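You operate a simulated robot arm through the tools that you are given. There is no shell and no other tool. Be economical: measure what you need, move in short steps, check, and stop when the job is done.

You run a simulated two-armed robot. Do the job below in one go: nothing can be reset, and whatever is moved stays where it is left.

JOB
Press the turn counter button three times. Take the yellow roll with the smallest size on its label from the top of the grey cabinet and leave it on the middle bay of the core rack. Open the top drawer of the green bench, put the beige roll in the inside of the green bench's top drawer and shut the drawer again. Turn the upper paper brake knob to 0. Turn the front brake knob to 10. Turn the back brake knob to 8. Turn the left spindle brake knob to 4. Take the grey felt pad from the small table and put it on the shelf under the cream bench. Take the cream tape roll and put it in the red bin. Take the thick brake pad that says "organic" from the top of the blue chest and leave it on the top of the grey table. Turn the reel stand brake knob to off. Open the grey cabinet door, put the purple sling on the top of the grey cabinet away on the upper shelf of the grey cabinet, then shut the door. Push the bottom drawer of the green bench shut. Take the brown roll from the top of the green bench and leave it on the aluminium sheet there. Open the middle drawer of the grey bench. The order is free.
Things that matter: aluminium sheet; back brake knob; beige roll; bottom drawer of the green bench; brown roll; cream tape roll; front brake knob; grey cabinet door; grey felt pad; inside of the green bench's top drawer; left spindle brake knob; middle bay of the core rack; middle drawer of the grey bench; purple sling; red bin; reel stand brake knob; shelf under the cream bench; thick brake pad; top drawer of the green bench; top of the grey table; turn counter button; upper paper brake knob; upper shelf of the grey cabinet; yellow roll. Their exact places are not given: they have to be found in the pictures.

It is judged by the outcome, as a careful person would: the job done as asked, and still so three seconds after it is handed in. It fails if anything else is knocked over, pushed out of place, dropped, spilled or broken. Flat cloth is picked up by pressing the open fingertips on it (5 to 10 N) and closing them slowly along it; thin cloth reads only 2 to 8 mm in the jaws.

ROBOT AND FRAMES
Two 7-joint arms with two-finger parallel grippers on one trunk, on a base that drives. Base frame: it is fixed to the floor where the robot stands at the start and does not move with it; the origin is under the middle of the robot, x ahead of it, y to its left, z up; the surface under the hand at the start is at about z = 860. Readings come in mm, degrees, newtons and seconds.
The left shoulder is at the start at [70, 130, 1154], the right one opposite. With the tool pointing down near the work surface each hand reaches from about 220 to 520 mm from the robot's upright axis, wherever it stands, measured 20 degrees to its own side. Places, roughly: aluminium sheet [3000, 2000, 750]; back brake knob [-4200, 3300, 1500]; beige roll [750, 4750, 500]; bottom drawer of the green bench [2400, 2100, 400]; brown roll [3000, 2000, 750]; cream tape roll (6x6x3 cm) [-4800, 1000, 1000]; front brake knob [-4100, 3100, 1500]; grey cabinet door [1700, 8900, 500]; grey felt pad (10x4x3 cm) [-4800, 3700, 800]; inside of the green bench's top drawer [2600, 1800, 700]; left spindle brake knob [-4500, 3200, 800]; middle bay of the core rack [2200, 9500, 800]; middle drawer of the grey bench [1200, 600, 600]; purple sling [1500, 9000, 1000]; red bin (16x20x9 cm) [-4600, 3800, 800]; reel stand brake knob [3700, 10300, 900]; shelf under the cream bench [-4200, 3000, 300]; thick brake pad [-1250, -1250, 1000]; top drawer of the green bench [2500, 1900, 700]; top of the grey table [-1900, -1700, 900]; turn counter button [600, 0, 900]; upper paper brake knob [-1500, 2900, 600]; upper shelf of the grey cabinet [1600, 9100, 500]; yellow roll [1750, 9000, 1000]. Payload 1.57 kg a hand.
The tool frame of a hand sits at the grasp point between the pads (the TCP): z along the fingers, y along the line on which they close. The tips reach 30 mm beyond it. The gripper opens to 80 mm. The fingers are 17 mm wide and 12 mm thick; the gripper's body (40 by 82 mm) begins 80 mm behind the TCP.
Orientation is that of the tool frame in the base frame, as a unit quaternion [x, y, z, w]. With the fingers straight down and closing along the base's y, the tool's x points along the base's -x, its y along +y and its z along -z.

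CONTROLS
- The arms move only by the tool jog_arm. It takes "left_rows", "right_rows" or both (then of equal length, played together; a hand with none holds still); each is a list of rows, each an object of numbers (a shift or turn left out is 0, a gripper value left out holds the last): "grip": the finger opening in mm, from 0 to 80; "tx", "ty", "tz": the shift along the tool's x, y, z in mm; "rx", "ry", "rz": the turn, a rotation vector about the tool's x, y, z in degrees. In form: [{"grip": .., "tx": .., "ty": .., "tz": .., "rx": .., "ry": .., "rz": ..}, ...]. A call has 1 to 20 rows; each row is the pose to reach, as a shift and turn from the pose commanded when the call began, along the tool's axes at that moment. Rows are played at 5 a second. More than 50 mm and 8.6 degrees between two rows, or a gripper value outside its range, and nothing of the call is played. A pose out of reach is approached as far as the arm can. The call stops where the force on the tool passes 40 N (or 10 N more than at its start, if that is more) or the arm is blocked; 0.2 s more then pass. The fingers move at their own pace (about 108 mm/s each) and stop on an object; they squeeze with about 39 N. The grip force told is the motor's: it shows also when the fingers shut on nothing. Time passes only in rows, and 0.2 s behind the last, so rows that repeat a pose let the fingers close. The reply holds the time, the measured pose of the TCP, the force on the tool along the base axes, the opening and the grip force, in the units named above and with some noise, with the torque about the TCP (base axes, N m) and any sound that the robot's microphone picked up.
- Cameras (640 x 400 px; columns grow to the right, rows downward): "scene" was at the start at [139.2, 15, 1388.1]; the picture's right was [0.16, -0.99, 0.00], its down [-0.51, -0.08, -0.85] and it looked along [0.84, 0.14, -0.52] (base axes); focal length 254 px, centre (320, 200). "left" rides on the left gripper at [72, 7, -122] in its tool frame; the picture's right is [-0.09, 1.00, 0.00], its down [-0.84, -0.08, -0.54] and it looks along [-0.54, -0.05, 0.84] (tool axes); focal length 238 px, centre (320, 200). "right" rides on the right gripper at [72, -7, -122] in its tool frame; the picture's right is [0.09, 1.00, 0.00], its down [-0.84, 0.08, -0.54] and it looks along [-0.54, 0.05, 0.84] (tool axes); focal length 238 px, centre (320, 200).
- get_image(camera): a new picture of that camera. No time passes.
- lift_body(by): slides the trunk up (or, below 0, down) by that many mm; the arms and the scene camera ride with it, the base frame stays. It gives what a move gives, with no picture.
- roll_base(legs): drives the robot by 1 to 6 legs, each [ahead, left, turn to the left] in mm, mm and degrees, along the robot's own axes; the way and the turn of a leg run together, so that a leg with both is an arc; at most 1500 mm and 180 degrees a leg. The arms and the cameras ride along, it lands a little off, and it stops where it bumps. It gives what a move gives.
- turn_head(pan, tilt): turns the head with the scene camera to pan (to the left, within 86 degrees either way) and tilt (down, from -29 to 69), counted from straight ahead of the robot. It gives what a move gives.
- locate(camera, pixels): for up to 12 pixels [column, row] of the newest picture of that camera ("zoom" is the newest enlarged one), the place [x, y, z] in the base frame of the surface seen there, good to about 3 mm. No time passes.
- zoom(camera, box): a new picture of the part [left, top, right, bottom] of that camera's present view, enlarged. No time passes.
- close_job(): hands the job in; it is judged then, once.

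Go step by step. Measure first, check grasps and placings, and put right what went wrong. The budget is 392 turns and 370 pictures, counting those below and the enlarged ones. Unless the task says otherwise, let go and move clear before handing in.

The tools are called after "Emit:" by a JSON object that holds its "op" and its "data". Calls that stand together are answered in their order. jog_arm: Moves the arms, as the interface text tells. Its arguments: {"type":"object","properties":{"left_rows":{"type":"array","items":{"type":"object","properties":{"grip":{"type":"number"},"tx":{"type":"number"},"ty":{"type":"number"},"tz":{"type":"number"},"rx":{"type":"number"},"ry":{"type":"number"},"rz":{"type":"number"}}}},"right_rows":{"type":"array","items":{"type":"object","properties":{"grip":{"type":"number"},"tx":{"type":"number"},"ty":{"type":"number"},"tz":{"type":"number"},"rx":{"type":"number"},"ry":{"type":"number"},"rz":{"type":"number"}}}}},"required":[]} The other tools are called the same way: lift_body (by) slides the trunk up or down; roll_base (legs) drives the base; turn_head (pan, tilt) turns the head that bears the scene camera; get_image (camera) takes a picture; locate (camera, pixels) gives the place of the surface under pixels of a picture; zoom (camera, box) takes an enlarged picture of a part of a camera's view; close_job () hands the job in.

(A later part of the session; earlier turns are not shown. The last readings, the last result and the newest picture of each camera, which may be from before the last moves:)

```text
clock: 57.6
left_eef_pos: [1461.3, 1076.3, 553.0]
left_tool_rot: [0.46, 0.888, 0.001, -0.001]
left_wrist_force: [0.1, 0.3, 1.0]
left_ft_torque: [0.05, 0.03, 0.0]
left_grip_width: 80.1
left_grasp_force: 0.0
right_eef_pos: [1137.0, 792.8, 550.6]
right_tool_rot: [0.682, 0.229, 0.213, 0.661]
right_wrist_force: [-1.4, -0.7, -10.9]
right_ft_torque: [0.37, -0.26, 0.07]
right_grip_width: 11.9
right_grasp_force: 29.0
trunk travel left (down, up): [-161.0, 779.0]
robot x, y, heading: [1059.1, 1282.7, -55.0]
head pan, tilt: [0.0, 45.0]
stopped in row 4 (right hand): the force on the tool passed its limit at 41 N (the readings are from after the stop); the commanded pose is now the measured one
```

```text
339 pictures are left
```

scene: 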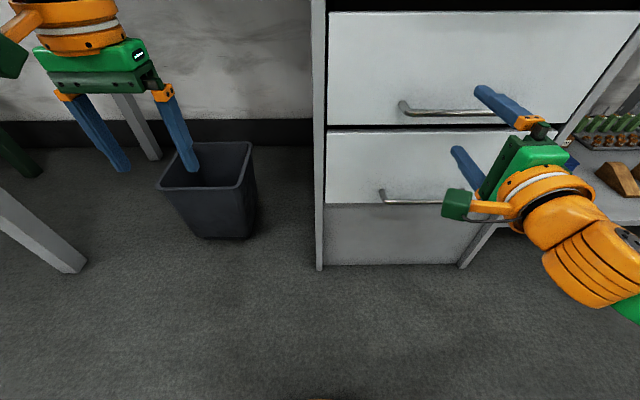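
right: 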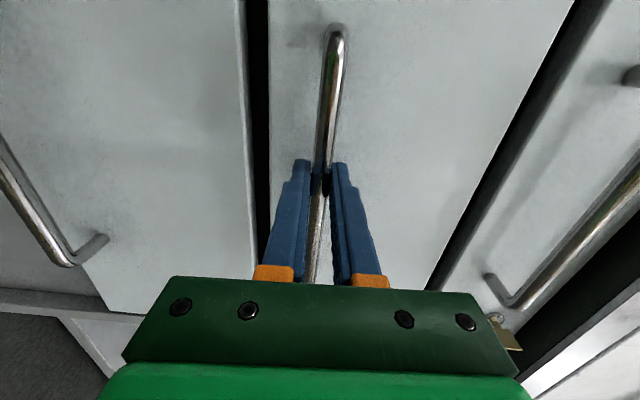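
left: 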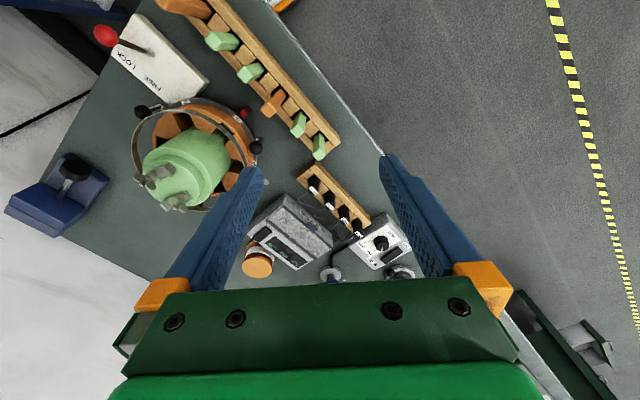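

The bar is gripped, with an opening of 11.9 mm. I'll roll back to pull the drawer out.

Emit:
{"op": "roll_base", "data": {"legs": [[-150, 0, 0]]}}

Emit:
{"op": "get_image", "data": {"camera": "scene"}}

```text
clock: 59.0
left_eef_pos: [1373.4, 1198.7, 553.9]
left_tool_rot: [0.462, 0.887, 0.003, 0.0]
left_wrist_force: [-0.5, 0.0, -0.2]
left_ft_torque: [0.02, 0.02, 0.01]
left_grip_width: 80.1
left_grasp_force: 0.1
right_eef_pos: [1048.6, 915.9, 550.0]
right_tool_rot: [0.683, 0.226, 0.214, 0.661]
right_wrist_force: [-13.4, -8.9, -13.7]
right_ft_torque: [0.25, -0.09, -0.69]
right_grip_width: 11.6
right_grasp_force: 29.2
trunk travel left (down, up): [-161.0, 779.0]
robot x, y, heading: [970.5, 1404.2, -55.2]
head pan, tilt: [0.0, 45.0]
```

```text
338 pictures are left
```

scene: 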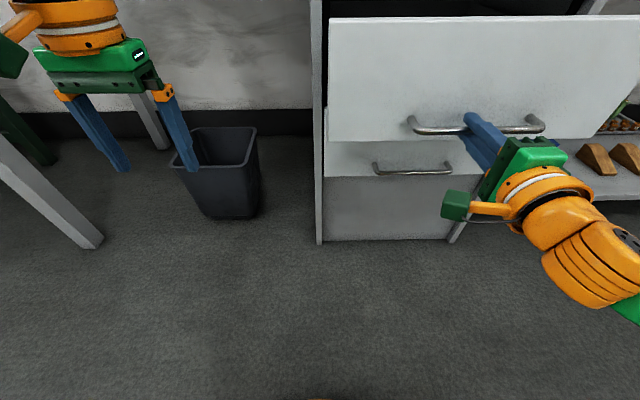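

The drawer follows the hand. I'll pull another 120 mm.

Emit:
{"op": "roll_base", "data": {"legs": [[-120, 0, 0]]}}

Emit:
{"op": "get_image", "data": {"camera": "scene"}}

```text
clock: 60.2
left_eef_pos: [1305.3, 1296.6, 554.4]
left_tool_rot: [0.462, 0.887, 0.002, 0.001]
left_wrist_force: [1.0, -0.2, 0.5]
left_ft_torque: [-0.02, -0.01, -0.02]
left_grip_width: 79.8
left_grasp_force: 0.0
right_eef_pos: [979.6, 1011.4, 550.4]
right_tool_rot: [0.683, 0.225, 0.212, 0.662]
right_wrist_force: [-18.5, -13.5, -9.8]
right_ft_torque: [0.33, -0.31, -0.29]
right_grip_width: 11.8
right_grasp_force: 29.1
trunk travel left (down, up): [-161.0, 779.0]
robot x, y, heading: [902.1, 1501.9, -55.3]
head pan, tilt: [0.0, 45.0]
```

```text
337 pictures are left
```

scene: 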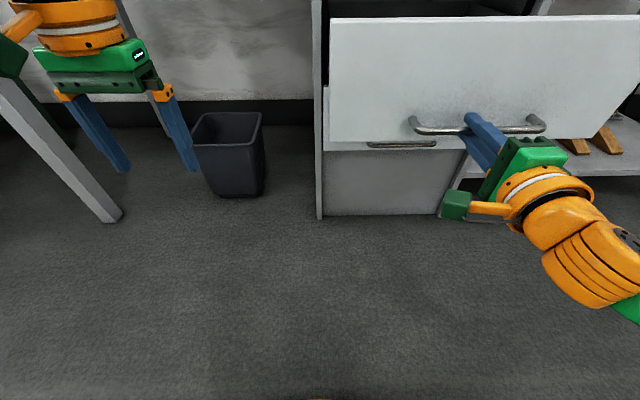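

It's open about 267 mm and still sliding. I'll pull a little more, then let go.

Emit:
{"op": "roll_base", "data": {"legs": [[-60, 0, 0]]}}

Emit:
{"op": "jog_arm", "data": {"right_rows": [{"grip": 80}, {"grip": 80}, {"grip": 80}]}}

Emit:
{"op": "roll_base", "data": {"legs": [[-150, 0, 0]]}}

Emit:
{"op": "get_image", "data": {"camera": "scene"}}

```text
clock: 61.2
left_eef_pos: [1271.9, 1346.2, 554.7]
left_tool_rot: [0.463, 0.886, 0.002, 0.0]
left_wrist_force: [0.2, -0.6, -0.2]
left_ft_torque: [0.02, -0.07, -0.02]
left_grip_width: 80.1
left_grasp_force: 0.1
right_eef_pos: [943.4, 1060.8, 551.2]
right_tool_rot: [0.683, 0.224, 0.211, 0.662]
right_wrist_force: [-13.6, -8.8, -11.0]
right_ft_torque: [0.22, -0.14, -0.78]
right_grip_width: 11.9
right_grasp_force: 28.9
trunk travel left (down, up): [-161.0, 779.0]
robot x, y, heading: [867.0, 1553.7, -54.8]
head pan, tilt: [0.0, 45.0]
```

```text
clock: 62.0
left_eef_pos: [1271.9, 1346.4, 553.6]
left_tool_rot: [0.462, 0.887, 0.0, 0.0]
left_wrist_force: [-0.3, 0.2, -0.5]
left_ft_torque: [0.0, 0.02, -0.01]
left_grip_width: 79.9
left_grasp_force: 0.1
right_eef_pos: [944.4, 1062.6, 551.8]
right_tool_rot: [0.682, 0.226, 0.21, 0.663]
right_wrist_force: [0.3, 1.2, 0.6]
right_ft_torque: [0.01, 0.04, -0.03]
right_grip_width: 80.0
right_grasp_force: 0.0
trunk travel left (down, up): [-161.0, 779.0]
robot x, y, heading: [870.5, 1552.9, -55.2]
head pan, tilt: [0.0, 45.0]
```

```text
clock: 63.4
left_eef_pos: [1187.2, 1469.3, 554.3]
left_tool_rot: [0.462, 0.887, 0.0, 0.0]
left_wrist_force: [-0.5, -0.4, 0.1]
left_ft_torque: [-0.02, -0.03, -0.01]
left_grip_width: 80.3
left_grasp_force: 0.0
right_eef_pos: [858.8, 1186.0, 552.7]
right_tool_rot: [0.682, 0.226, 0.209, 0.664]
right_wrist_force: [0.1, -0.2, 0.1]
right_ft_torque: [0.03, -0.01, -0.02]
right_grip_width: 80.0
right_grasp_force: 0.0
trunk travel left (down, up): [-161.0, 779.0]
robot x, y, heading: [780.3, 1677.2, -55.5]
head pan, tilt: [0.0, 45.0]
```

```text
336 pictures are left
```

scene: 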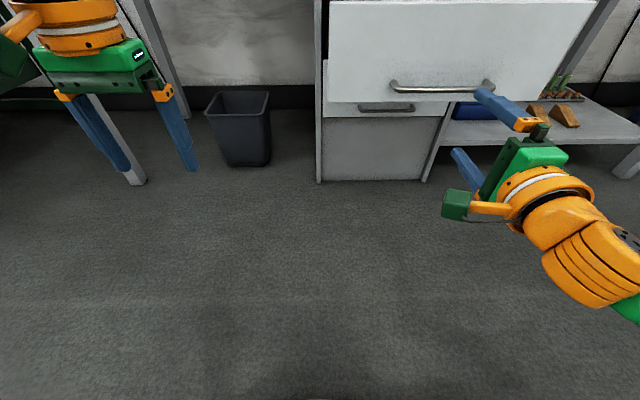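

The middle drawer is open. I'll raise the trunk and look left at the green bench.

Emit:
{"op": "lift_body", "data": {"by": 500}}

Emit:
{"op": "turn_head", "data": {"pan": 60, "tilt": 25}}

Emit:
{"op": "get_image", "data": {"camera": "scene"}}

```text
refused: 500 is not a number from -400 to 400
```

```text
clock: 64.7
left_eef_pos: [1187.9, 1469.0, 553.8]
left_tool_rot: [0.463, 0.887, 0.0, 0.0]
left_wrist_force: [0.2, 0.6, 0.3]
left_ft_torque: [0.02, -0.03, 0.01]
left_grip_width: 80.2
left_grasp_force: 0.1
right_eef_pos: [858.9, 1184.1, 551.5]
right_tool_rot: [0.682, 0.227, 0.209, 0.664]
right_wrist_force: [-0.8, 0.1, -0.4]
right_ft_torque: [-0.01, -0.05, -0.01]
right_grip_width: 79.7
right_grasp_force: 0.0
trunk travel left (down, up): [-161.0, 779.0]
robot x, y, heading: [784.9, 1672.1, -55.4]
head pan, tilt: [60.0, 25.0]
```

```text
335 pictures are left
```

scene: 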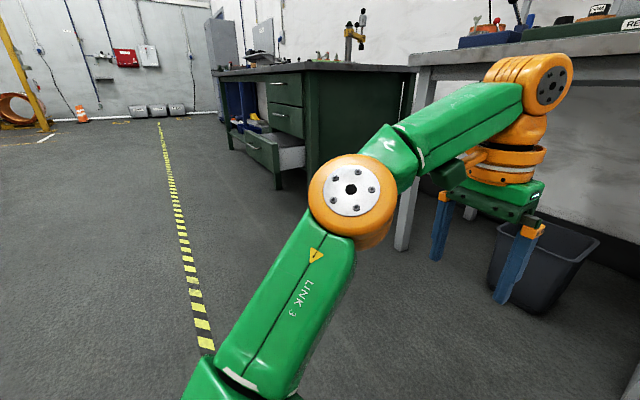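

Emit:
{"op": "zoom", "data": {"camera": "scene", "box": [190, 50, 430, 210]}}

Emit:
{"op": "locate", "data": {"camera": "scene", "pixels": [[280, 83], [282, 113], [250, 145], [275, 175], [305, 75], [242, 75], [295, 192], [232, 148]]}}

Emit:
{"op": "lift_body", "data": {"by": 400}}

Emit:
{"op": "get_image", "data": {"camera": "scene"}}

```text
2.50 times, centred on (310, 130) of scene
```

zoom: 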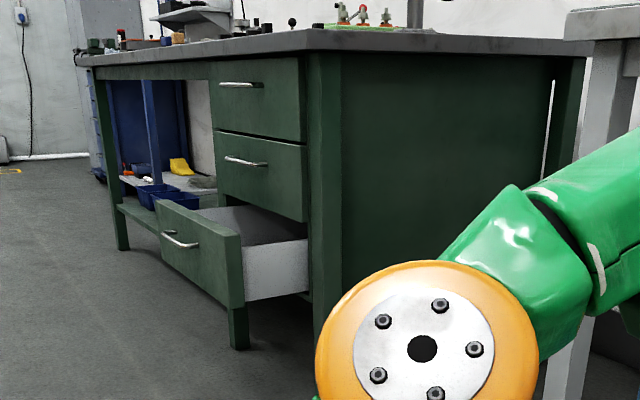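

```text
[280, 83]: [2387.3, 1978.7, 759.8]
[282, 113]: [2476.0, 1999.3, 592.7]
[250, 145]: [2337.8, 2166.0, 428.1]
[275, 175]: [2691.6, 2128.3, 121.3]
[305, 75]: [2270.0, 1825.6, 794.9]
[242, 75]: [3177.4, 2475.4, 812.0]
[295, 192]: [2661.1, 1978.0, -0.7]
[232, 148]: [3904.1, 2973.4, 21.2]
```

```text
clock: 68.5
left_eef_pos: [1187.0, 1469.1, 954.1]
left_tool_rot: [0.463, 0.886, -0.001, 0.0]
left_wrist_force: [-0.1, -0.4, -0.5]
left_ft_torque: [0.01, 0.02, 0.03]
left_grip_width: 80.0
left_grasp_force: 0.0
right_eef_pos: [860.6, 1185.2, 952.3]
right_tool_rot: [0.681, 0.226, 0.21, 0.664]
right_wrist_force: [0.3, -0.4, 0.0]
right_ft_torque: [-0.02, -0.04, -0.01]
right_grip_width: 79.8
right_grasp_force: 0.2
trunk travel left (down, up): [-561.0, 379.0]
robot x, y, heading: [779.1, 1676.3, -55.2]
head pan, tilt: [60.0, 25.0]
```

```text
333 pictures are left
```

scene: 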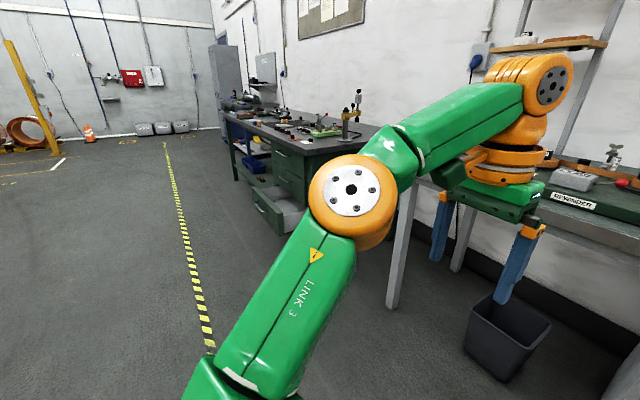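

The green bench front runs from about (2270,1825) to (3177,2475), with its bottom drawer standing open. I'll slide left along the aisle and face it.

Emit:
{"op": "roll_base", "data": {"legs": [[-200, 0, 0], [0, 1450, 0]]}}

Emit:
{"op": "turn_head", "data": {"pan": 0, "tilt": 35}}

Emit:
{"op": "get_image", "data": {"camera": "scene"}}

```text
clock: 76.8
left_eef_pos: [2251.4, 2425.5, 954.3]
left_tool_rot: [0.471, 0.882, 0.0, -0.001]
left_wrist_force: [-0.1, 0.1, 0.6]
left_ft_torque: [0.03, -0.02, 0.0]
left_grip_width: 80.1
left_grasp_force: 0.1
right_eef_pos: [1918.3, 2148.6, 952.1]
right_tool_rot: [0.684, 0.219, 0.203, 0.666]
right_wrist_force: [-0.3, 0.1, -0.8]
right_ft_torque: [-0.01, -0.01, -0.03]
right_grip_width: 80.0
right_grasp_force: 0.0
trunk travel left (down, up): [-561.0, 379.0]
robot x, y, heading: [1849.3, 2639.7, -56.2]
head pan, tilt: [60.0, 25.0]
```

```text
clock: 78.1
left_eef_pos: [2252.7, 2425.0, 954.0]
left_tool_rot: [0.471, 0.882, 0.0, 0.0]
left_wrist_force: [0.6, 0.3, -0.1]
left_ft_torque: [0.04, 0.01, 0.0]
left_grip_width: 79.8
left_grasp_force: 0.0
right_eef_pos: [1918.9, 2147.3, 951.8]
right_tool_rot: [0.684, 0.219, 0.203, 0.666]
right_wrist_force: [0.1, 0.7, 0.8]
right_ft_torque: [0.02, 0.02, 0.02]
right_grip_width: 79.8
right_grasp_force: 0.0
trunk travel left (down, up): [-561.0, 379.0]
robot x, y, heading: [1854.9, 2642.1, -56.7]
head pan, tilt: [0.0, 35.0]
```

```text
332 pictures are left
```

scene: 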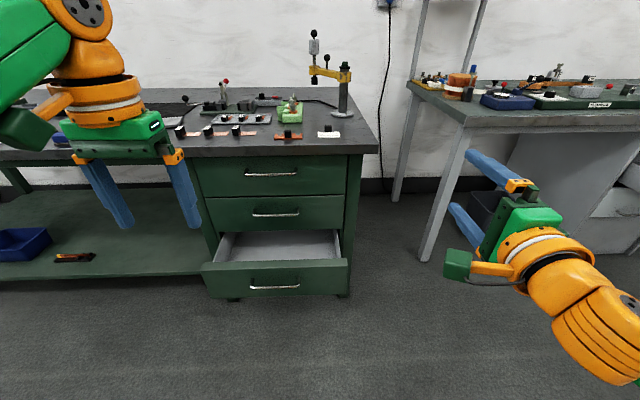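

The green bench drawers are at (205-350,155-300). I'll measure the handles and faces.

Emit:
{"op": "locate", "data": {"camera": "scene", "pixels": [[272, 174], [250, 174], [295, 173], [275, 287], [275, 275], [215, 280], [340, 272], [275, 160], [275, 215], [280, 250], [265, 155], [310, 190]]}}

Emit:
{"op": "zoom", "data": {"camera": "scene", "box": [180, 130, 390, 310]}}

Emit:
{"op": "zoom", "data": {"camera": "scene", "box": [170, 70, 390, 160]}}

```text
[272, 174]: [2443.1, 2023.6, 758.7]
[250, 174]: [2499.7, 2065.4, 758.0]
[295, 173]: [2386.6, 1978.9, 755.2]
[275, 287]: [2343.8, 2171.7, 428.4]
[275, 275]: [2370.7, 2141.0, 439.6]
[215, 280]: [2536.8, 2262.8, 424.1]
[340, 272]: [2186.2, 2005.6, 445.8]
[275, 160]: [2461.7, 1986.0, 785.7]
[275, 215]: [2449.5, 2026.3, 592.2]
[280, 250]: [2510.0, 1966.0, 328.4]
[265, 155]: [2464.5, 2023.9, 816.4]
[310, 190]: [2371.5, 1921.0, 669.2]
```

```text
2.22 times, centred on (285, 220) of scene
```

zoom: 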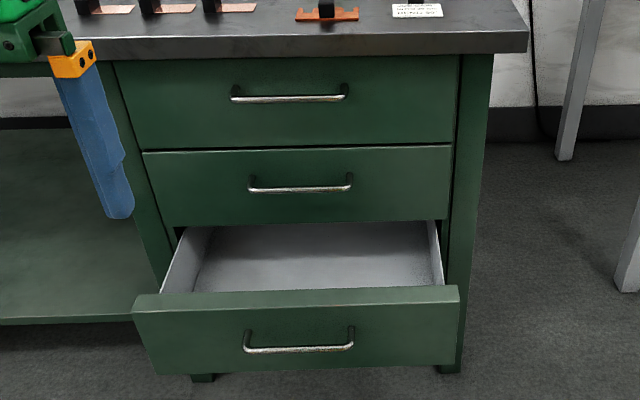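

```text
2.91 times, centred on (280, 115) of scene
```

zoom: 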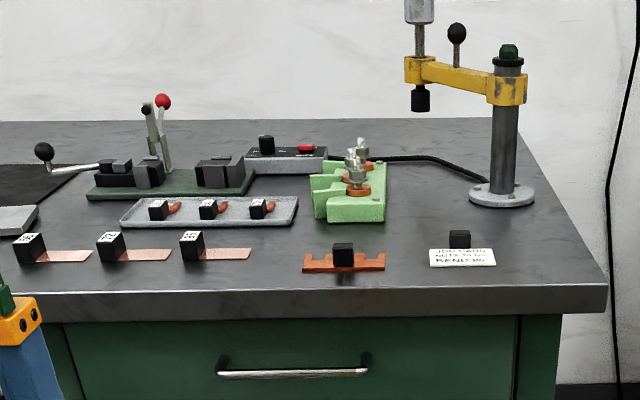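

The bottom drawer is about 180 mm open, with its face centre near (2361,2134). I'll shut the right fingers, square up, slide left to line up, and lower the hand to z≈470 to push the face above its handle.

Emit:
{"op": "jog_arm", "data": {"right_rows": [{"grip": 0}, {"grip": 0}]}}

Emit:
{"op": "roll_base", "data": {"legs": [[0, 0, 3.7], [0, 314, 0]]}}

Emit:
{"op": "lift_body", "data": {"by": -400}}

Emit:
{"op": "lift_body", "data": {"by": -80}}

Emit:
{"op": "get_image", "data": {"camera": "scene"}}

Emit:
{"op": "get_image", "data": {"camera": "right"}}

```text
clock: 78.7
left_eef_pos: [2251.7, 2425.8, 954.0]
left_tool_rot: [0.471, 0.882, 0.0, 0.001]
left_wrist_force: [0.6, -0.2, -0.5]
left_ft_torque: [-0.01, 0.03, 0.01]
left_grip_width: 79.9
left_grasp_force: 0.0
right_eef_pos: [1918.2, 2147.2, 952.6]
right_tool_rot: [0.685, 0.218, 0.203, 0.665]
right_wrist_force: [-0.2, 0.5, 0.2]
right_ft_torque: [0.04, 0.04, 0.0]
right_grip_width: 0.0
right_grasp_force: 21.9
trunk travel left (down, up): [-561.0, 379.0]
robot x, y, heading: [1847.7, 2641.6, -56.2]
head pan, tilt: [0.0, 35.0]
```

```text
clock: 81.3
left_eef_pos: [2515.7, 2644.4, 954.3]
left_tool_rot: [0.44, 0.898, 0.0, 0.0]
left_wrist_force: [0.1, -0.1, -0.3]
left_ft_torque: [-0.03, -0.03, -0.02]
left_grip_width: 79.7
left_grasp_force: 0.0
right_eef_pos: [2201.3, 2345.9, 951.9]
right_tool_rot: [0.677, 0.242, 0.225, 0.658]
right_wrist_force: [0.2, 0.8, 0.2]
right_ft_torque: [-0.01, -0.02, 0.03]
right_grip_width: 0.1
right_grasp_force: 21.4
trunk travel left (down, up): [-561.0, 379.0]
robot x, y, heading: [2105.3, 2833.9, -52.3]
head pan, tilt: [0.0, 35.0]
```

```text
clock: 85.1
left_eef_pos: [2515.9, 2644.8, 554.3]
left_tool_rot: [0.44, 0.898, 0.001, 0.0]
left_wrist_force: [0.7, -1.0, 0.8]
left_ft_torque: [0.01, -0.03, -0.01]
left_grip_width: 80.0
left_grasp_force: 0.1
right_eef_pos: [2202.9, 2345.7, 552.8]
right_tool_rot: [0.676, 0.242, 0.225, 0.659]
right_wrist_force: [0.3, -0.4, 0.1]
right_ft_torque: [0.03, 0.01, -0.02]
right_grip_width: 0.0
right_grasp_force: 21.5
trunk travel left (down, up): [-161.0, 779.0]
robot x, y, heading: [2102.1, 2831.2, -52.5]
head pan, tilt: [0.0, 35.0]
```

```text
clock: 86.3
left_eef_pos: [2515.7, 2645.7, 473.9]
left_tool_rot: [0.441, 0.897, 0.0, 0.001]
left_wrist_force: [-1.2, -0.2, -0.4]
left_ft_torque: [-0.01, 0.01, -0.01]
left_grip_width: 79.9
left_grasp_force: 0.1
right_eef_pos: [2201.3, 2345.5, 472.3]
right_tool_rot: [0.676, 0.242, 0.225, 0.658]
right_wrist_force: [-0.6, 0.9, -0.3]
right_ft_torque: [-0.01, -0.03, 0.01]
right_grip_width: 0.2
right_grasp_force: 21.2
trunk travel left (down, up): [-81.0, 859.0]
robot x, y, heading: [2102.5, 2830.5, -52.7]
head pan, tilt: [0.0, 35.0]
```

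```text
329 pictures are left
```

scene: 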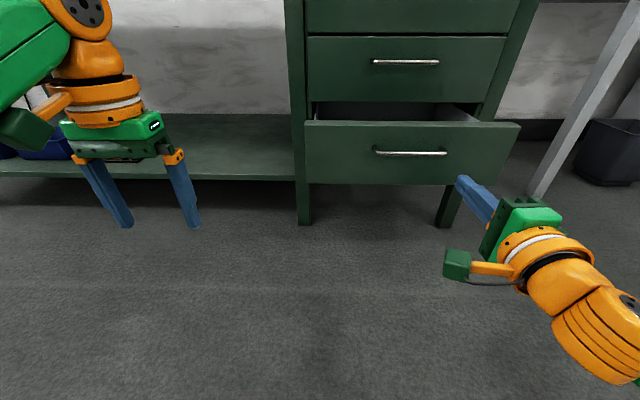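

```text
328 pictures are left
```

right: 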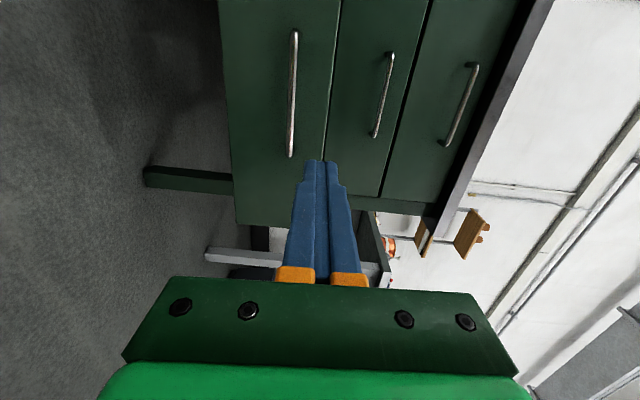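

Lateral alignment is right. I'll check the face's height range before pushing.

Emit:
{"op": "locate", "data": {"camera": "scene", "pixels": [[400, 126], [410, 153], [400, 178], [400, 135], [340, 150], [500, 150], [405, 62]]}}

```text
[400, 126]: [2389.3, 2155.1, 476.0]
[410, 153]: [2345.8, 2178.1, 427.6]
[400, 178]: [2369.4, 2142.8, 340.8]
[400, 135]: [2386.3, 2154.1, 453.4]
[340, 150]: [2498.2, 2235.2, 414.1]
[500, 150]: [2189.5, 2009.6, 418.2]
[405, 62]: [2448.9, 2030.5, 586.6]
```

The face spans z 335–480 with its handle at 427. I'll lower 17 mm and push forward in two legs.

Emit:
{"op": "lift_body", "data": {"by": -17}}

Emit:
{"op": "roll_base", "data": {"legs": [[230, 0, 0]]}}

Emit:
{"op": "get_image", "data": {"camera": "scene"}}

Emit:
{"op": "get_image", "data": {"camera": "right"}}

```text
clock: 86.9
left_eef_pos: [2515.4, 2645.6, 456.3]
left_tool_rot: [0.441, 0.898, 0.0, -0.001]
left_wrist_force: [-0.4, -0.4, 0.3]
left_ft_torque: [0.03, -0.03, 0.01]
left_grip_width: 80.1
left_grasp_force: 0.0
right_eef_pos: [2202.7, 2345.2, 455.4]
right_tool_rot: [0.676, 0.242, 0.225, 0.658]
right_wrist_force: [0.2, 0.3, -0.1]
right_ft_torque: [-0.01, 0.01, 0.0]
right_grip_width: 0.0
right_grasp_force: 21.1
trunk travel left (down, up): [-64.0, 876.0]
robot x, y, heading: [2100.2, 2830.7, -52.3]
head pan, tilt: [0.0, 35.0]
```

```text
clock: 88.7
left_eef_pos: [2659.3, 2461.0, 456.9]
left_tool_rot: [0.438, 0.899, 0.0, 0.0]
left_wrist_force: [0.3, 0.4, -0.4]
left_ft_torque: [0.01, 0.0, 0.0]
left_grip_width: 79.9
left_grasp_force: 0.0
right_eef_pos: [2348.3, 2160.9, 455.1]
right_tool_rot: [0.676, 0.244, 0.228, 0.657]
right_wrist_force: [-0.4, 0.7, 0.8]
right_ft_torque: [0.02, -0.01, 0.01]
right_grip_width: 0.0
right_grasp_force: 21.3
trunk travel left (down, up): [-64.0, 876.0]
robot x, y, heading: [2244.6, 2645.9, -52.1]
head pan, tilt: [0.0, 35.0]
```

```text
327 pictures are left
```

scene: 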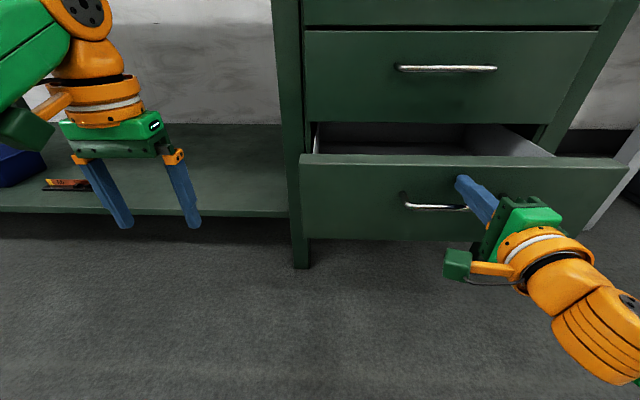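

```text
326 pictures are left
```

right: 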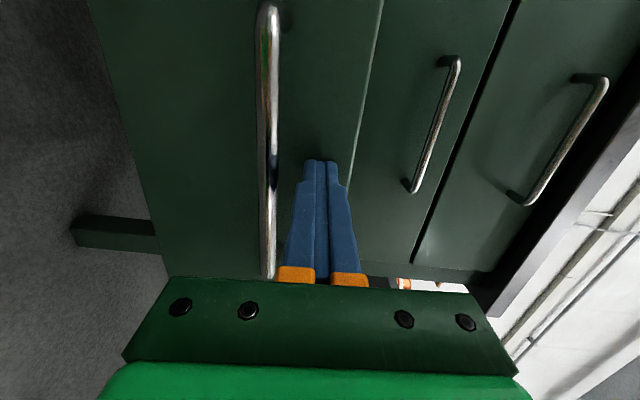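

The fingertips rest above the handle on the face. I'll push forward 185 mm; the left hand stays clear in front of the bench.

Emit:
{"op": "roll_base", "data": {"legs": [[100, 0, 0], [85, 0, 0]]}}

Emit:
{"op": "get_image", "data": {"camera": "scene"}}

Emit:
{"op": "get_image", "data": {"camera": "right"}}

```text
clock: 90.6
left_eef_pos: [2769.4, 2316.0, 458.9]
left_tool_rot: [0.441, 0.897, 0.001, 0.001]
left_wrist_force: [0.5, 0.1, -0.5]
left_ft_torque: [-0.02, -0.01, 0.03]
left_grip_width: 80.2
left_grasp_force: 0.0
right_eef_pos: [2456.5, 2020.2, 454.8]
right_tool_rot: [0.677, 0.244, 0.226, 0.657]
right_wrist_force: [-4.8, 7.5, 0.3]
right_ft_torque: [-0.06, -0.03, -0.06]
right_grip_width: 0.0
right_grasp_force: 21.1
trunk travel left (down, up): [-64.0, 876.0]
robot x, y, heading: [2357.7, 2504.9, -52.5]
head pan, tilt: [0.0, 35.0]
stopped in leg 2: the force on the tool passed its limit at 117 N (the readings are from after the stop); the commanded pose is now the measured one
```

```text
325 pictures are left
```

scene: 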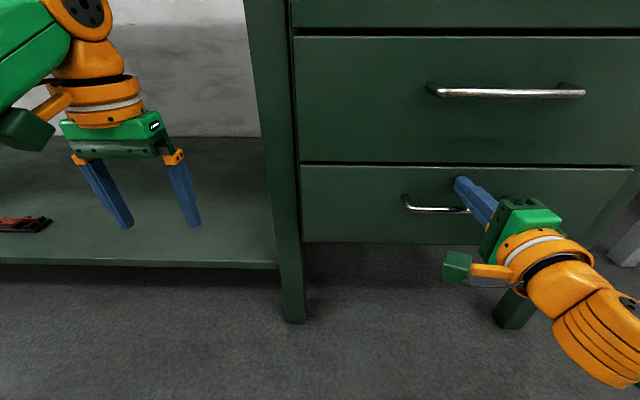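

```text
324 pictures are left
```

right: 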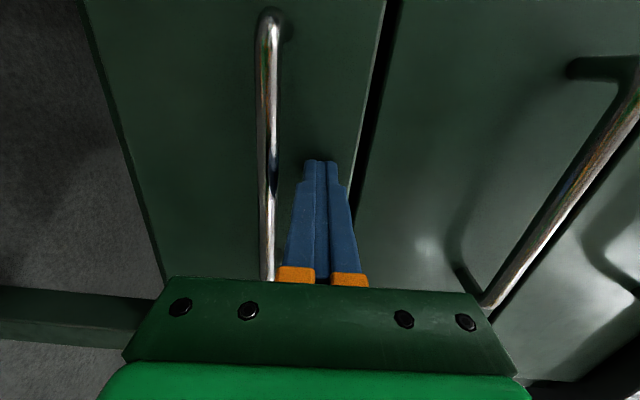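

The bottom drawer is flush. I'll back off, raise to the top drawer handle (z 758) and open the gripper.

Emit:
{"op": "roll_base", "data": {"legs": [[-180, 0, 0]]}}

Emit:
{"op": "lift_body", "data": {"by": 303}}

Emit:
{"op": "jog_arm", "data": {"right_rows": [{"grip": 80}, {"grip": 80}]}}

Emit:
{"op": "get_image", "data": {"camera": "scene"}}

Emit:
{"op": "get_image", "data": {"camera": "right"}}

```text
clock: 92.1
left_eef_pos: [2660.5, 2459.6, 456.3]
left_tool_rot: [0.442, 0.897, 0.0, 0.001]
left_wrist_force: [0.3, -0.7, 0.6]
left_ft_torque: [0.02, 0.01, -0.02]
left_grip_width: 80.0
left_grasp_force: 0.0
right_eef_pos: [2345.7, 2162.3, 454.3]
right_tool_rot: [0.678, 0.244, 0.225, 0.656]
right_wrist_force: [-0.4, -0.2, -0.5]
right_ft_torque: [-0.01, -0.02, -0.02]
right_grip_width: 0.0
right_grasp_force: 21.2
trunk travel left (down, up): [-64.0, 876.0]
robot x, y, heading: [2243.3, 2650.8, -52.9]
head pan, tilt: [0.0, 35.0]
```

```text
clock: 95.1
left_eef_pos: [2660.2, 2458.6, 760.2]
left_tool_rot: [0.442, 0.897, 0.0, 0.0]
left_wrist_force: [0.3, -0.2, 0.2]
left_ft_torque: [0.02, 0.03, 0.03]
left_grip_width: 80.1
left_grasp_force: 0.1
right_eef_pos: [2345.5, 2162.0, 757.2]
right_tool_rot: [0.678, 0.245, 0.225, 0.655]
right_wrist_force: [0.1, -0.3, -0.1]
right_ft_torque: [-0.01, 0.01, -0.03]
right_grip_width: 0.0
right_grasp_force: 21.1
trunk travel left (down, up): [-367.0, 573.0]
robot x, y, heading: [2243.0, 2644.4, -53.0]
head pan, tilt: [0.0, 35.0]
```

```text
clock: 95.7
left_eef_pos: [2659.3, 2458.2, 759.3]
left_tool_rot: [0.442, 0.897, 0.0, 0.001]
left_wrist_force: [-0.8, -0.3, 0.4]
left_ft_torque: [-0.01, 0.0, 0.0]
left_grip_width: 79.7
left_grasp_force: 0.1
right_eef_pos: [2346.4, 2161.6, 756.7]
right_tool_rot: [0.678, 0.244, 0.225, 0.656]
right_wrist_force: [-0.6, -0.4, 0.7]
right_ft_torque: [0.01, -0.05, -0.04]
right_grip_width: 80.0
right_grasp_force: 0.0
trunk travel left (down, up): [-367.0, 573.0]
robot x, y, heading: [2246.9, 2646.6, -52.6]
head pan, tilt: [0.0, 35.0]
```

```text
323 pictures are left
```

scene: 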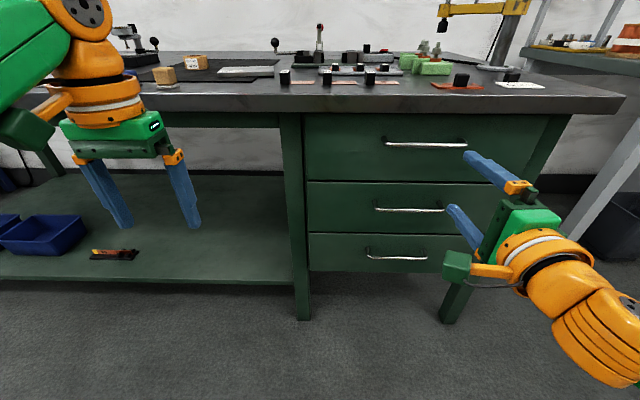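

```text
322 pictures are left
```

right: 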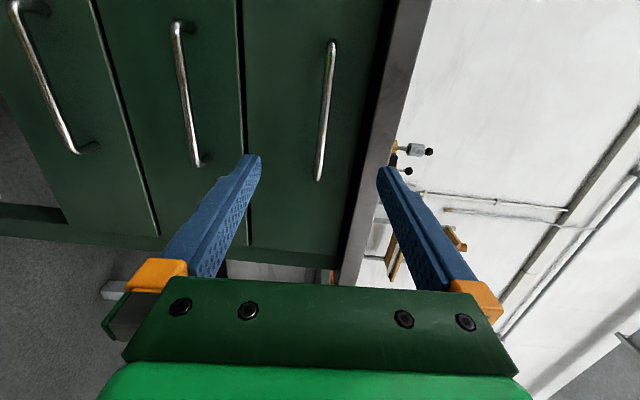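

All drawers look flush. Before going in I'll measure the top handle and the slab's lower edge, since the open upper finger might hit the slab.

Emit:
{"op": "locate", "data": {"camera": "right", "pixels": [[326, 110], [320, 178], [331, 45], [378, 110], [388, 110], [397, 110], [360, 110]]}}

```text
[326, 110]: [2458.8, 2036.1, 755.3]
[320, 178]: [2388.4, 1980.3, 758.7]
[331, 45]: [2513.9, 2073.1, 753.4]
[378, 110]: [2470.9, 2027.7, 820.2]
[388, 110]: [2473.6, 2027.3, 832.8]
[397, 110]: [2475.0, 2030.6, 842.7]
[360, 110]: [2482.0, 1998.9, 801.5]
```

The slab's underside is above z≈805, so I'll set the opening to 50 mm and roll ahead 160 mm to the bar, then grip.

Emit:
{"op": "jog_arm", "data": {"right_rows": [{"grip": 50}, {"grip": 50}]}}

Emit:
{"op": "roll_base", "data": {"legs": [[160, 0, 0]]}}

Emit:
{"op": "jog_arm", "data": {"right_rows": [{"grip": 10}, {"grip": 0}, {"grip": 0}]}}

Emit:
{"op": "get_image", "data": {"camera": "right"}}

```text
clock: 96.3
left_eef_pos: [2660.1, 2459.3, 759.0]
left_tool_rot: [0.441, 0.897, 0.0, 0.001]
left_wrist_force: [-0.5, -0.6, 0.3]
left_ft_torque: [0.0, -0.01, -0.02]
left_grip_width: 79.9
left_grasp_force: 0.0
right_eef_pos: [2345.5, 2162.5, 756.6]
right_tool_rot: [0.678, 0.245, 0.224, 0.656]
right_wrist_force: [0.0, 0.3, -0.4]
right_ft_torque: [0.04, 0.03, -0.03]
right_grip_width: 49.8
right_grasp_force: 0.1
trunk travel left (down, up): [-367.0, 573.0]
robot x, y, heading: [2247.4, 2646.2, -52.5]
head pan, tilt: [0.0, 35.0]
```

```text
clock: 97.7
left_eef_pos: [2758.4, 2330.7, 759.4]
left_tool_rot: [0.441, 0.897, 0.001, 0.0]
left_wrist_force: [-0.2, -0.3, 0.3]
left_ft_torque: [-0.01, 0.04, -0.02]
left_grip_width: 80.0
left_grasp_force: 0.1
right_eef_pos: [2444.6, 2033.5, 756.6]
right_tool_rot: [0.678, 0.245, 0.225, 0.656]
right_wrist_force: [0.5, 0.1, -0.5]
right_ft_torque: [0.0, -0.03, -0.04]
right_grip_width: 50.0
right_grasp_force: 0.1
trunk travel left (down, up): [-367.0, 573.0]
robot x, y, heading: [2340.7, 2517.2, -52.6]
head pan, tilt: [0.0, 35.0]
```

```text
clock: 98.5
left_eef_pos: [2757.5, 2330.3, 759.5]
left_tool_rot: [0.442, 0.897, 0.001, 0.0]
left_wrist_force: [-0.4, 0.0, -0.6]
left_ft_torque: [-0.03, -0.02, -0.01]
left_grip_width: 79.9
left_grasp_force: 0.0
right_eef_pos: [2444.3, 2034.9, 756.1]
right_tool_rot: [0.678, 0.245, 0.226, 0.655]
right_wrist_force: [-0.6, 7.9, -10.9]
right_ft_torque: [0.41, -0.3, -0.22]
right_grip_width: 11.7
right_grasp_force: 29.3
trunk travel left (down, up): [-367.0, 573.0]
robot x, y, heading: [2344.0, 2517.9, -52.3]
head pan, tilt: [0.0, 35.0]
```

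```text
321 pictures are left
```

right: 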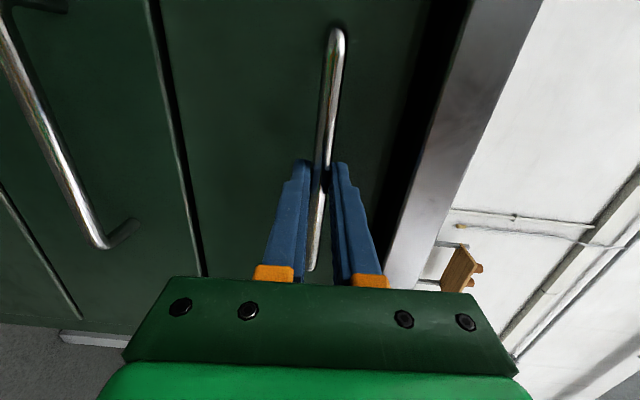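

The handle is gripped at 11.7 mm. I'll pull back 250 mm, release and back off.

Emit:
{"op": "roll_base", "data": {"legs": [[-250, 0, 0]]}}

Emit:
{"op": "jog_arm", "data": {"right_rows": [{"grip": 50}, {"grip": 50}]}}

Emit:
{"op": "roll_base", "data": {"legs": [[-150, 0, 0]]}}

Emit:
{"op": "lift_body", "data": {"by": 400}}

Emit:
{"op": "get_image", "data": {"camera": "scene"}}

```text
clock: 100.3
left_eef_pos: [2612.2, 2525.5, 758.4]
left_tool_rot: [0.442, 0.897, -0.001, -0.002]
left_wrist_force: [-1.1, 1.4, -0.1]
left_ft_torque: [0.02, -0.02, -0.02]
left_grip_width: 80.2
left_grasp_force: 0.0
right_eef_pos: [2298.1, 2230.6, 754.9]
right_tool_rot: [0.679, 0.246, 0.223, 0.655]
right_wrist_force: [19.5, 12.7, -17.2]
right_ft_torque: [0.48, -0.33, 0.4]
right_grip_width: 12.0
right_grasp_force: 29.0
trunk travel left (down, up): [-367.0, 573.0]
robot x, y, heading: [2194.5, 2714.4, -52.5]
head pan, tilt: [0.0, 35.0]
```

```text
clock: 100.9
left_eef_pos: [2607.1, 2527.1, 758.2]
left_tool_rot: [0.442, 0.897, 0.001, 0.0]
left_wrist_force: [0.5, 0.5, 0.0]
left_ft_torque: [-0.01, -0.02, 0.05]
left_grip_width: 79.8
left_grasp_force: 0.0
right_eef_pos: [2294.0, 2230.7, 757.0]
right_tool_rot: [0.678, 0.245, 0.225, 0.656]
right_wrist_force: [0.2, -0.8, 0.2]
right_ft_torque: [0.02, 0.02, -0.03]
right_grip_width: 49.8
right_grasp_force: 0.0
trunk travel left (down, up): [-367.0, 573.0]
robot x, y, heading: [2196.4, 2715.2, -52.8]
head pan, tilt: [0.0, 35.0]
```

```text
clock: 102.3
left_eef_pos: [2519.0, 2642.9, 759.1]
left_tool_rot: [0.442, 0.897, 0.001, 0.0]
left_wrist_force: [0.0, 0.5, 0.1]
left_ft_torque: [0.02, -0.02, 0.02]
left_grip_width: 79.7
left_grasp_force: 0.0
right_eef_pos: [2204.8, 2348.1, 757.4]
right_tool_rot: [0.679, 0.244, 0.226, 0.655]
right_wrist_force: [0.4, 0.8, -0.8]
right_ft_torque: [0.01, -0.02, -0.01]
right_grip_width: 50.1
right_grasp_force: 0.0
trunk travel left (down, up): [-367.0, 573.0]
robot x, y, heading: [2103.3, 2830.7, -52.6]
head pan, tilt: [0.0, 35.0]
```

```text
clock: 106.1
left_eef_pos: [2518.4, 2643.8, 1159.5]
left_tool_rot: [0.442, 0.897, 0.001, 0.001]
left_wrist_force: [-0.3, 0.2, -0.3]
left_ft_torque: [0.01, -0.01, 0.01]
left_grip_width: 80.2
left_grasp_force: 0.0
right_eef_pos: [2203.7, 2348.7, 1156.4]
right_tool_rot: [0.677, 0.244, 0.226, 0.656]
right_wrist_force: [1.0, 0.5, -0.3]
right_ft_torque: [0.0, 0.0, 0.02]
right_grip_width: 50.0
right_grasp_force: 0.0
trunk travel left (down, up): [-767.0, 173.0]
robot x, y, heading: [2106.2, 2832.1, -52.7]
head pan, tilt: [0.0, 35.0]
```

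```text
320 pictures are left
```

scene: 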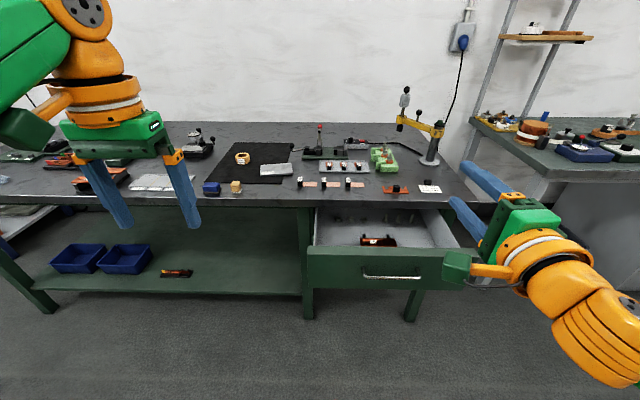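

The top drawer is open and holds something at (378,240). I'll zoom into the drawer and the bench top to find the brown roll and aluminium sheet.

Emit:
{"op": "zoom", "data": {"camera": "scene", "box": [290, 180, 490, 300]}}

Emit:
{"op": "zoom", "data": {"camera": "scene", "box": [180, 110, 420, 210]}}

Emit:
{"op": "zoom", "data": {"camera": "scene", "box": [0, 110, 240, 210]}}

```text
3.20 times, centred on (390, 240) of scene
```

zoom: 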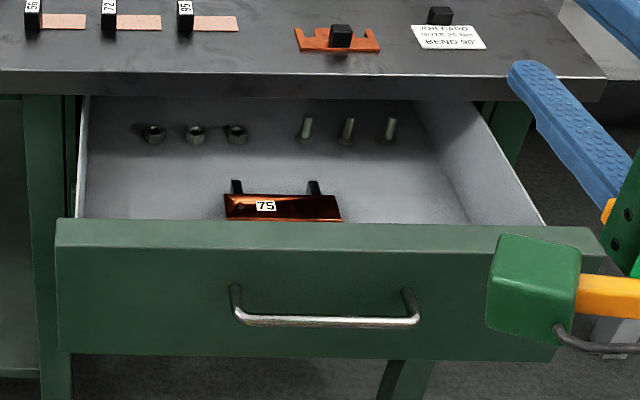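

```text
2.67 times, centred on (300, 160) of scene
```

zoom: 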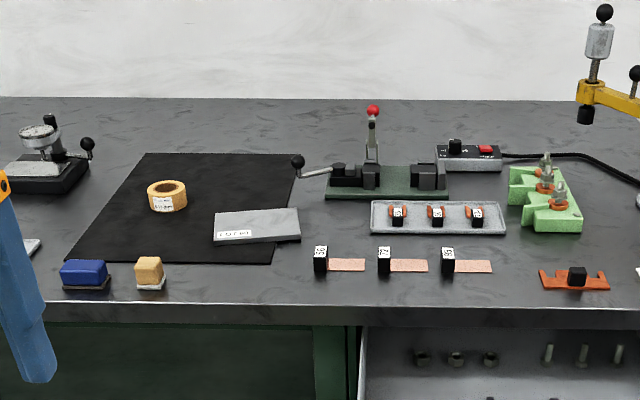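

```text
2.67 times, centred on (120, 160) of scene
```

zoom: 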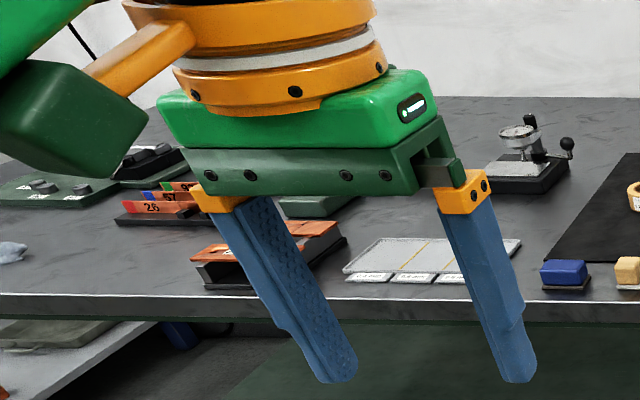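

Candidate brown roll at (242,157) and a grey plate at (276,170); another pale sheet lies behind the left hand. I'll zoom in closer on both.

Emit:
{"op": "zoom", "data": {"camera": "scene", "box": [220, 145, 300, 185]}}

Emit:
{"op": "zoom", "data": {"camera": "scene", "box": [120, 165, 200, 215]}}

Emit:
{"op": "locate", "data": {"camera": "scene", "pixels": [[242, 154], [242, 160], [236, 160], [249, 158], [276, 170], [265, 167], [289, 167], [290, 174], [262, 175], [262, 184], [378, 190], [380, 240]]}}

```text
8.00 times, centred on (260, 165) of scene
```

zoom: 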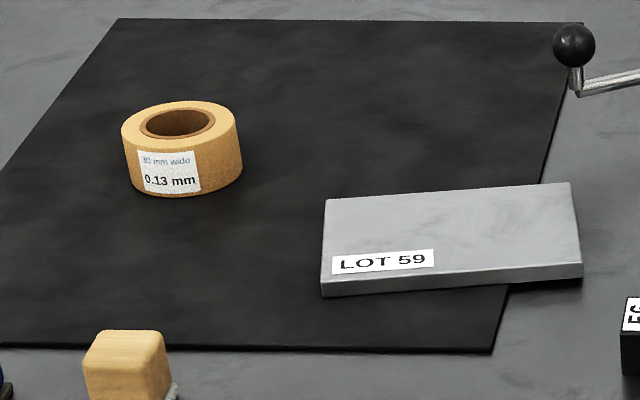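

```text
8.00 times, centred on (160, 190) of scene
```

zoom: 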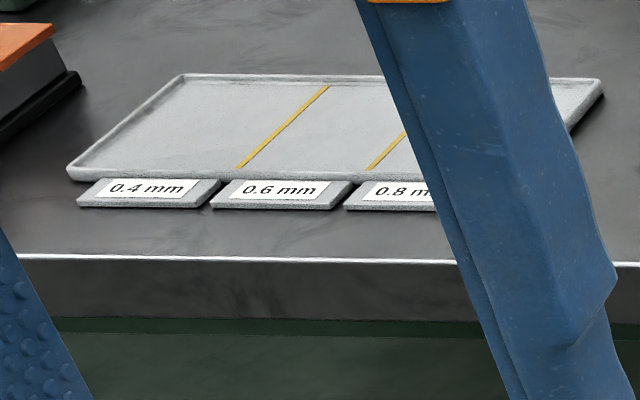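

```text
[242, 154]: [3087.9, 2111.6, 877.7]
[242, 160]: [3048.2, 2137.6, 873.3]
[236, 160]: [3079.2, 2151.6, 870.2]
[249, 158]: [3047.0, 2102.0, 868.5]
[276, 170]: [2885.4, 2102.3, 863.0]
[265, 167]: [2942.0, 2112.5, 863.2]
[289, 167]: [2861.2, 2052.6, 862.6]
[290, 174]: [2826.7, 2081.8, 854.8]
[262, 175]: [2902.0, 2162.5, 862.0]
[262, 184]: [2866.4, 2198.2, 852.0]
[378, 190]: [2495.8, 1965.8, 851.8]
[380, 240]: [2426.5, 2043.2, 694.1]
```

The brown roll is the kraft tape (~67 mm across, top z≈878) at about (3065,2125). The aluminium sheet is the "LOT 59" plate around (2885,2105,863). I'll move so the left hand can reach both, keeping clear of the open drawer.

Emit:
{"op": "roll_base", "data": {"legs": [[0, 335, 0], [640, 0, 0]]}}

Emit:
{"op": "turn_head", "data": {"pan": 0, "tilt": 50}}

Emit:
{"op": "get_image", "data": {"camera": "scene"}}

Emit:
{"op": "get_image", "data": {"camera": "left"}}

```text
clock: 111.5
left_eef_pos: [3172.8, 2340.2, 1160.3]
left_tool_rot: [0.442, 0.897, 0.001, 0.0]
left_wrist_force: [0.2, 0.5, -0.1]
left_ft_torque: [0.03, 0.01, 0.03]
left_grip_width: 79.9
left_grasp_force: 0.0
right_eef_pos: [2859.7, 2043.8, 1156.7]
right_tool_rot: [0.677, 0.244, 0.226, 0.656]
right_wrist_force: [-0.7, 0.3, -0.3]
right_ft_torque: [-0.02, -0.02, 0.02]
right_grip_width: 50.0
right_grasp_force: 0.1
trunk travel left (down, up): [-767.0, 173.0]
robot x, y, heading: [2757.9, 2526.8, -52.6]
head pan, tilt: [0.0, 35.0]
```

```text
clock: 112.3
left_eef_pos: [3173.8, 2339.1, 1159.3]
left_tool_rot: [0.441, 0.897, 0.001, 0.0]
left_wrist_force: [0.0, 1.0, 0.5]
left_ft_torque: [0.01, -0.01, -0.01]
left_grip_width: 79.9
left_grasp_force: 0.1
right_eef_pos: [2861.2, 2043.9, 1156.5]
right_tool_rot: [0.679, 0.244, 0.225, 0.656]
right_wrist_force: [-0.8, -0.1, 0.0]
right_ft_torque: [0.01, 0.02, -0.01]
right_grip_width: 49.7
right_grasp_force: 0.0
trunk travel left (down, up): [-767.0, 173.0]
robot x, y, heading: [2761.0, 2528.4, -52.7]
head pan, tilt: [0.0, 50.0]
```

```text
314 pictures are left
```

scene: 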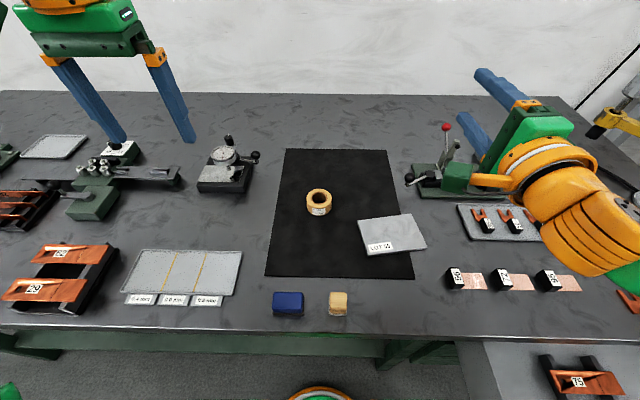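

```text
313 pictures are left
```

left: 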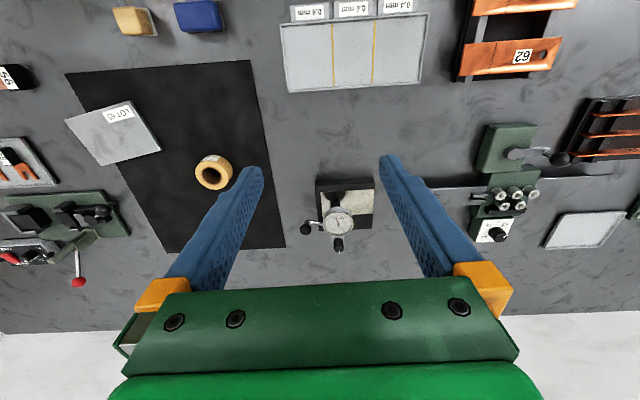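

Emit:
{"op": "zoom", "data": {"camera": "left", "box": [460, 100, 640, 260]}}

Emit:
{"op": "zoom", "data": {"camera": "scene", "box": [280, 170, 440, 270]}}

Emit:
{"op": "locate", "data": {"camera": "scene", "pixels": [[318, 190], [307, 201], [331, 202], [318, 213], [318, 200], [358, 220], [413, 215], [426, 247], [367, 255], [392, 235]]}}

```text
2.50 times, centred on (550, 180) of left
```

zoom: 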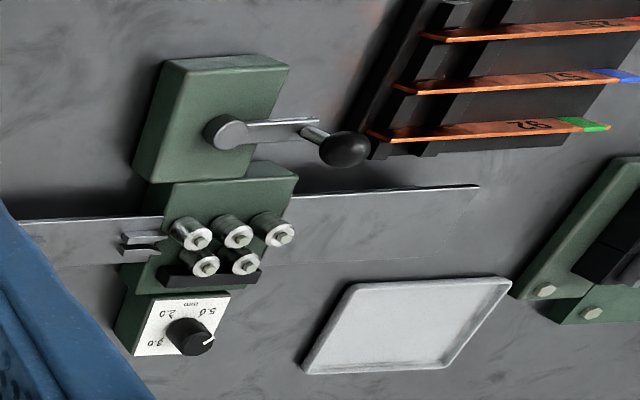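

```text
4.00 times, centred on (360, 220) of scene
```

zoom: 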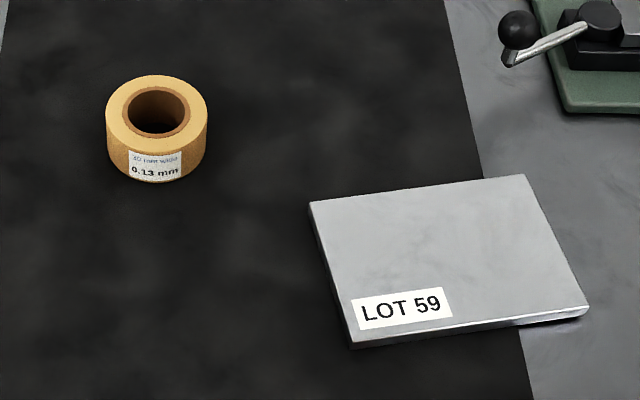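

```text
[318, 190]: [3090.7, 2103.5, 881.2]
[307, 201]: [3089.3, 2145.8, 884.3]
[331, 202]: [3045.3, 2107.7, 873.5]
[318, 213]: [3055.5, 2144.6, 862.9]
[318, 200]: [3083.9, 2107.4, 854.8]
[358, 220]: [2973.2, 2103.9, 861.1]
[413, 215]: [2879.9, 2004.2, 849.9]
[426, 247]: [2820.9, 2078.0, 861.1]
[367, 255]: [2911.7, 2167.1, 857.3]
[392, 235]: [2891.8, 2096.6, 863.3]
```

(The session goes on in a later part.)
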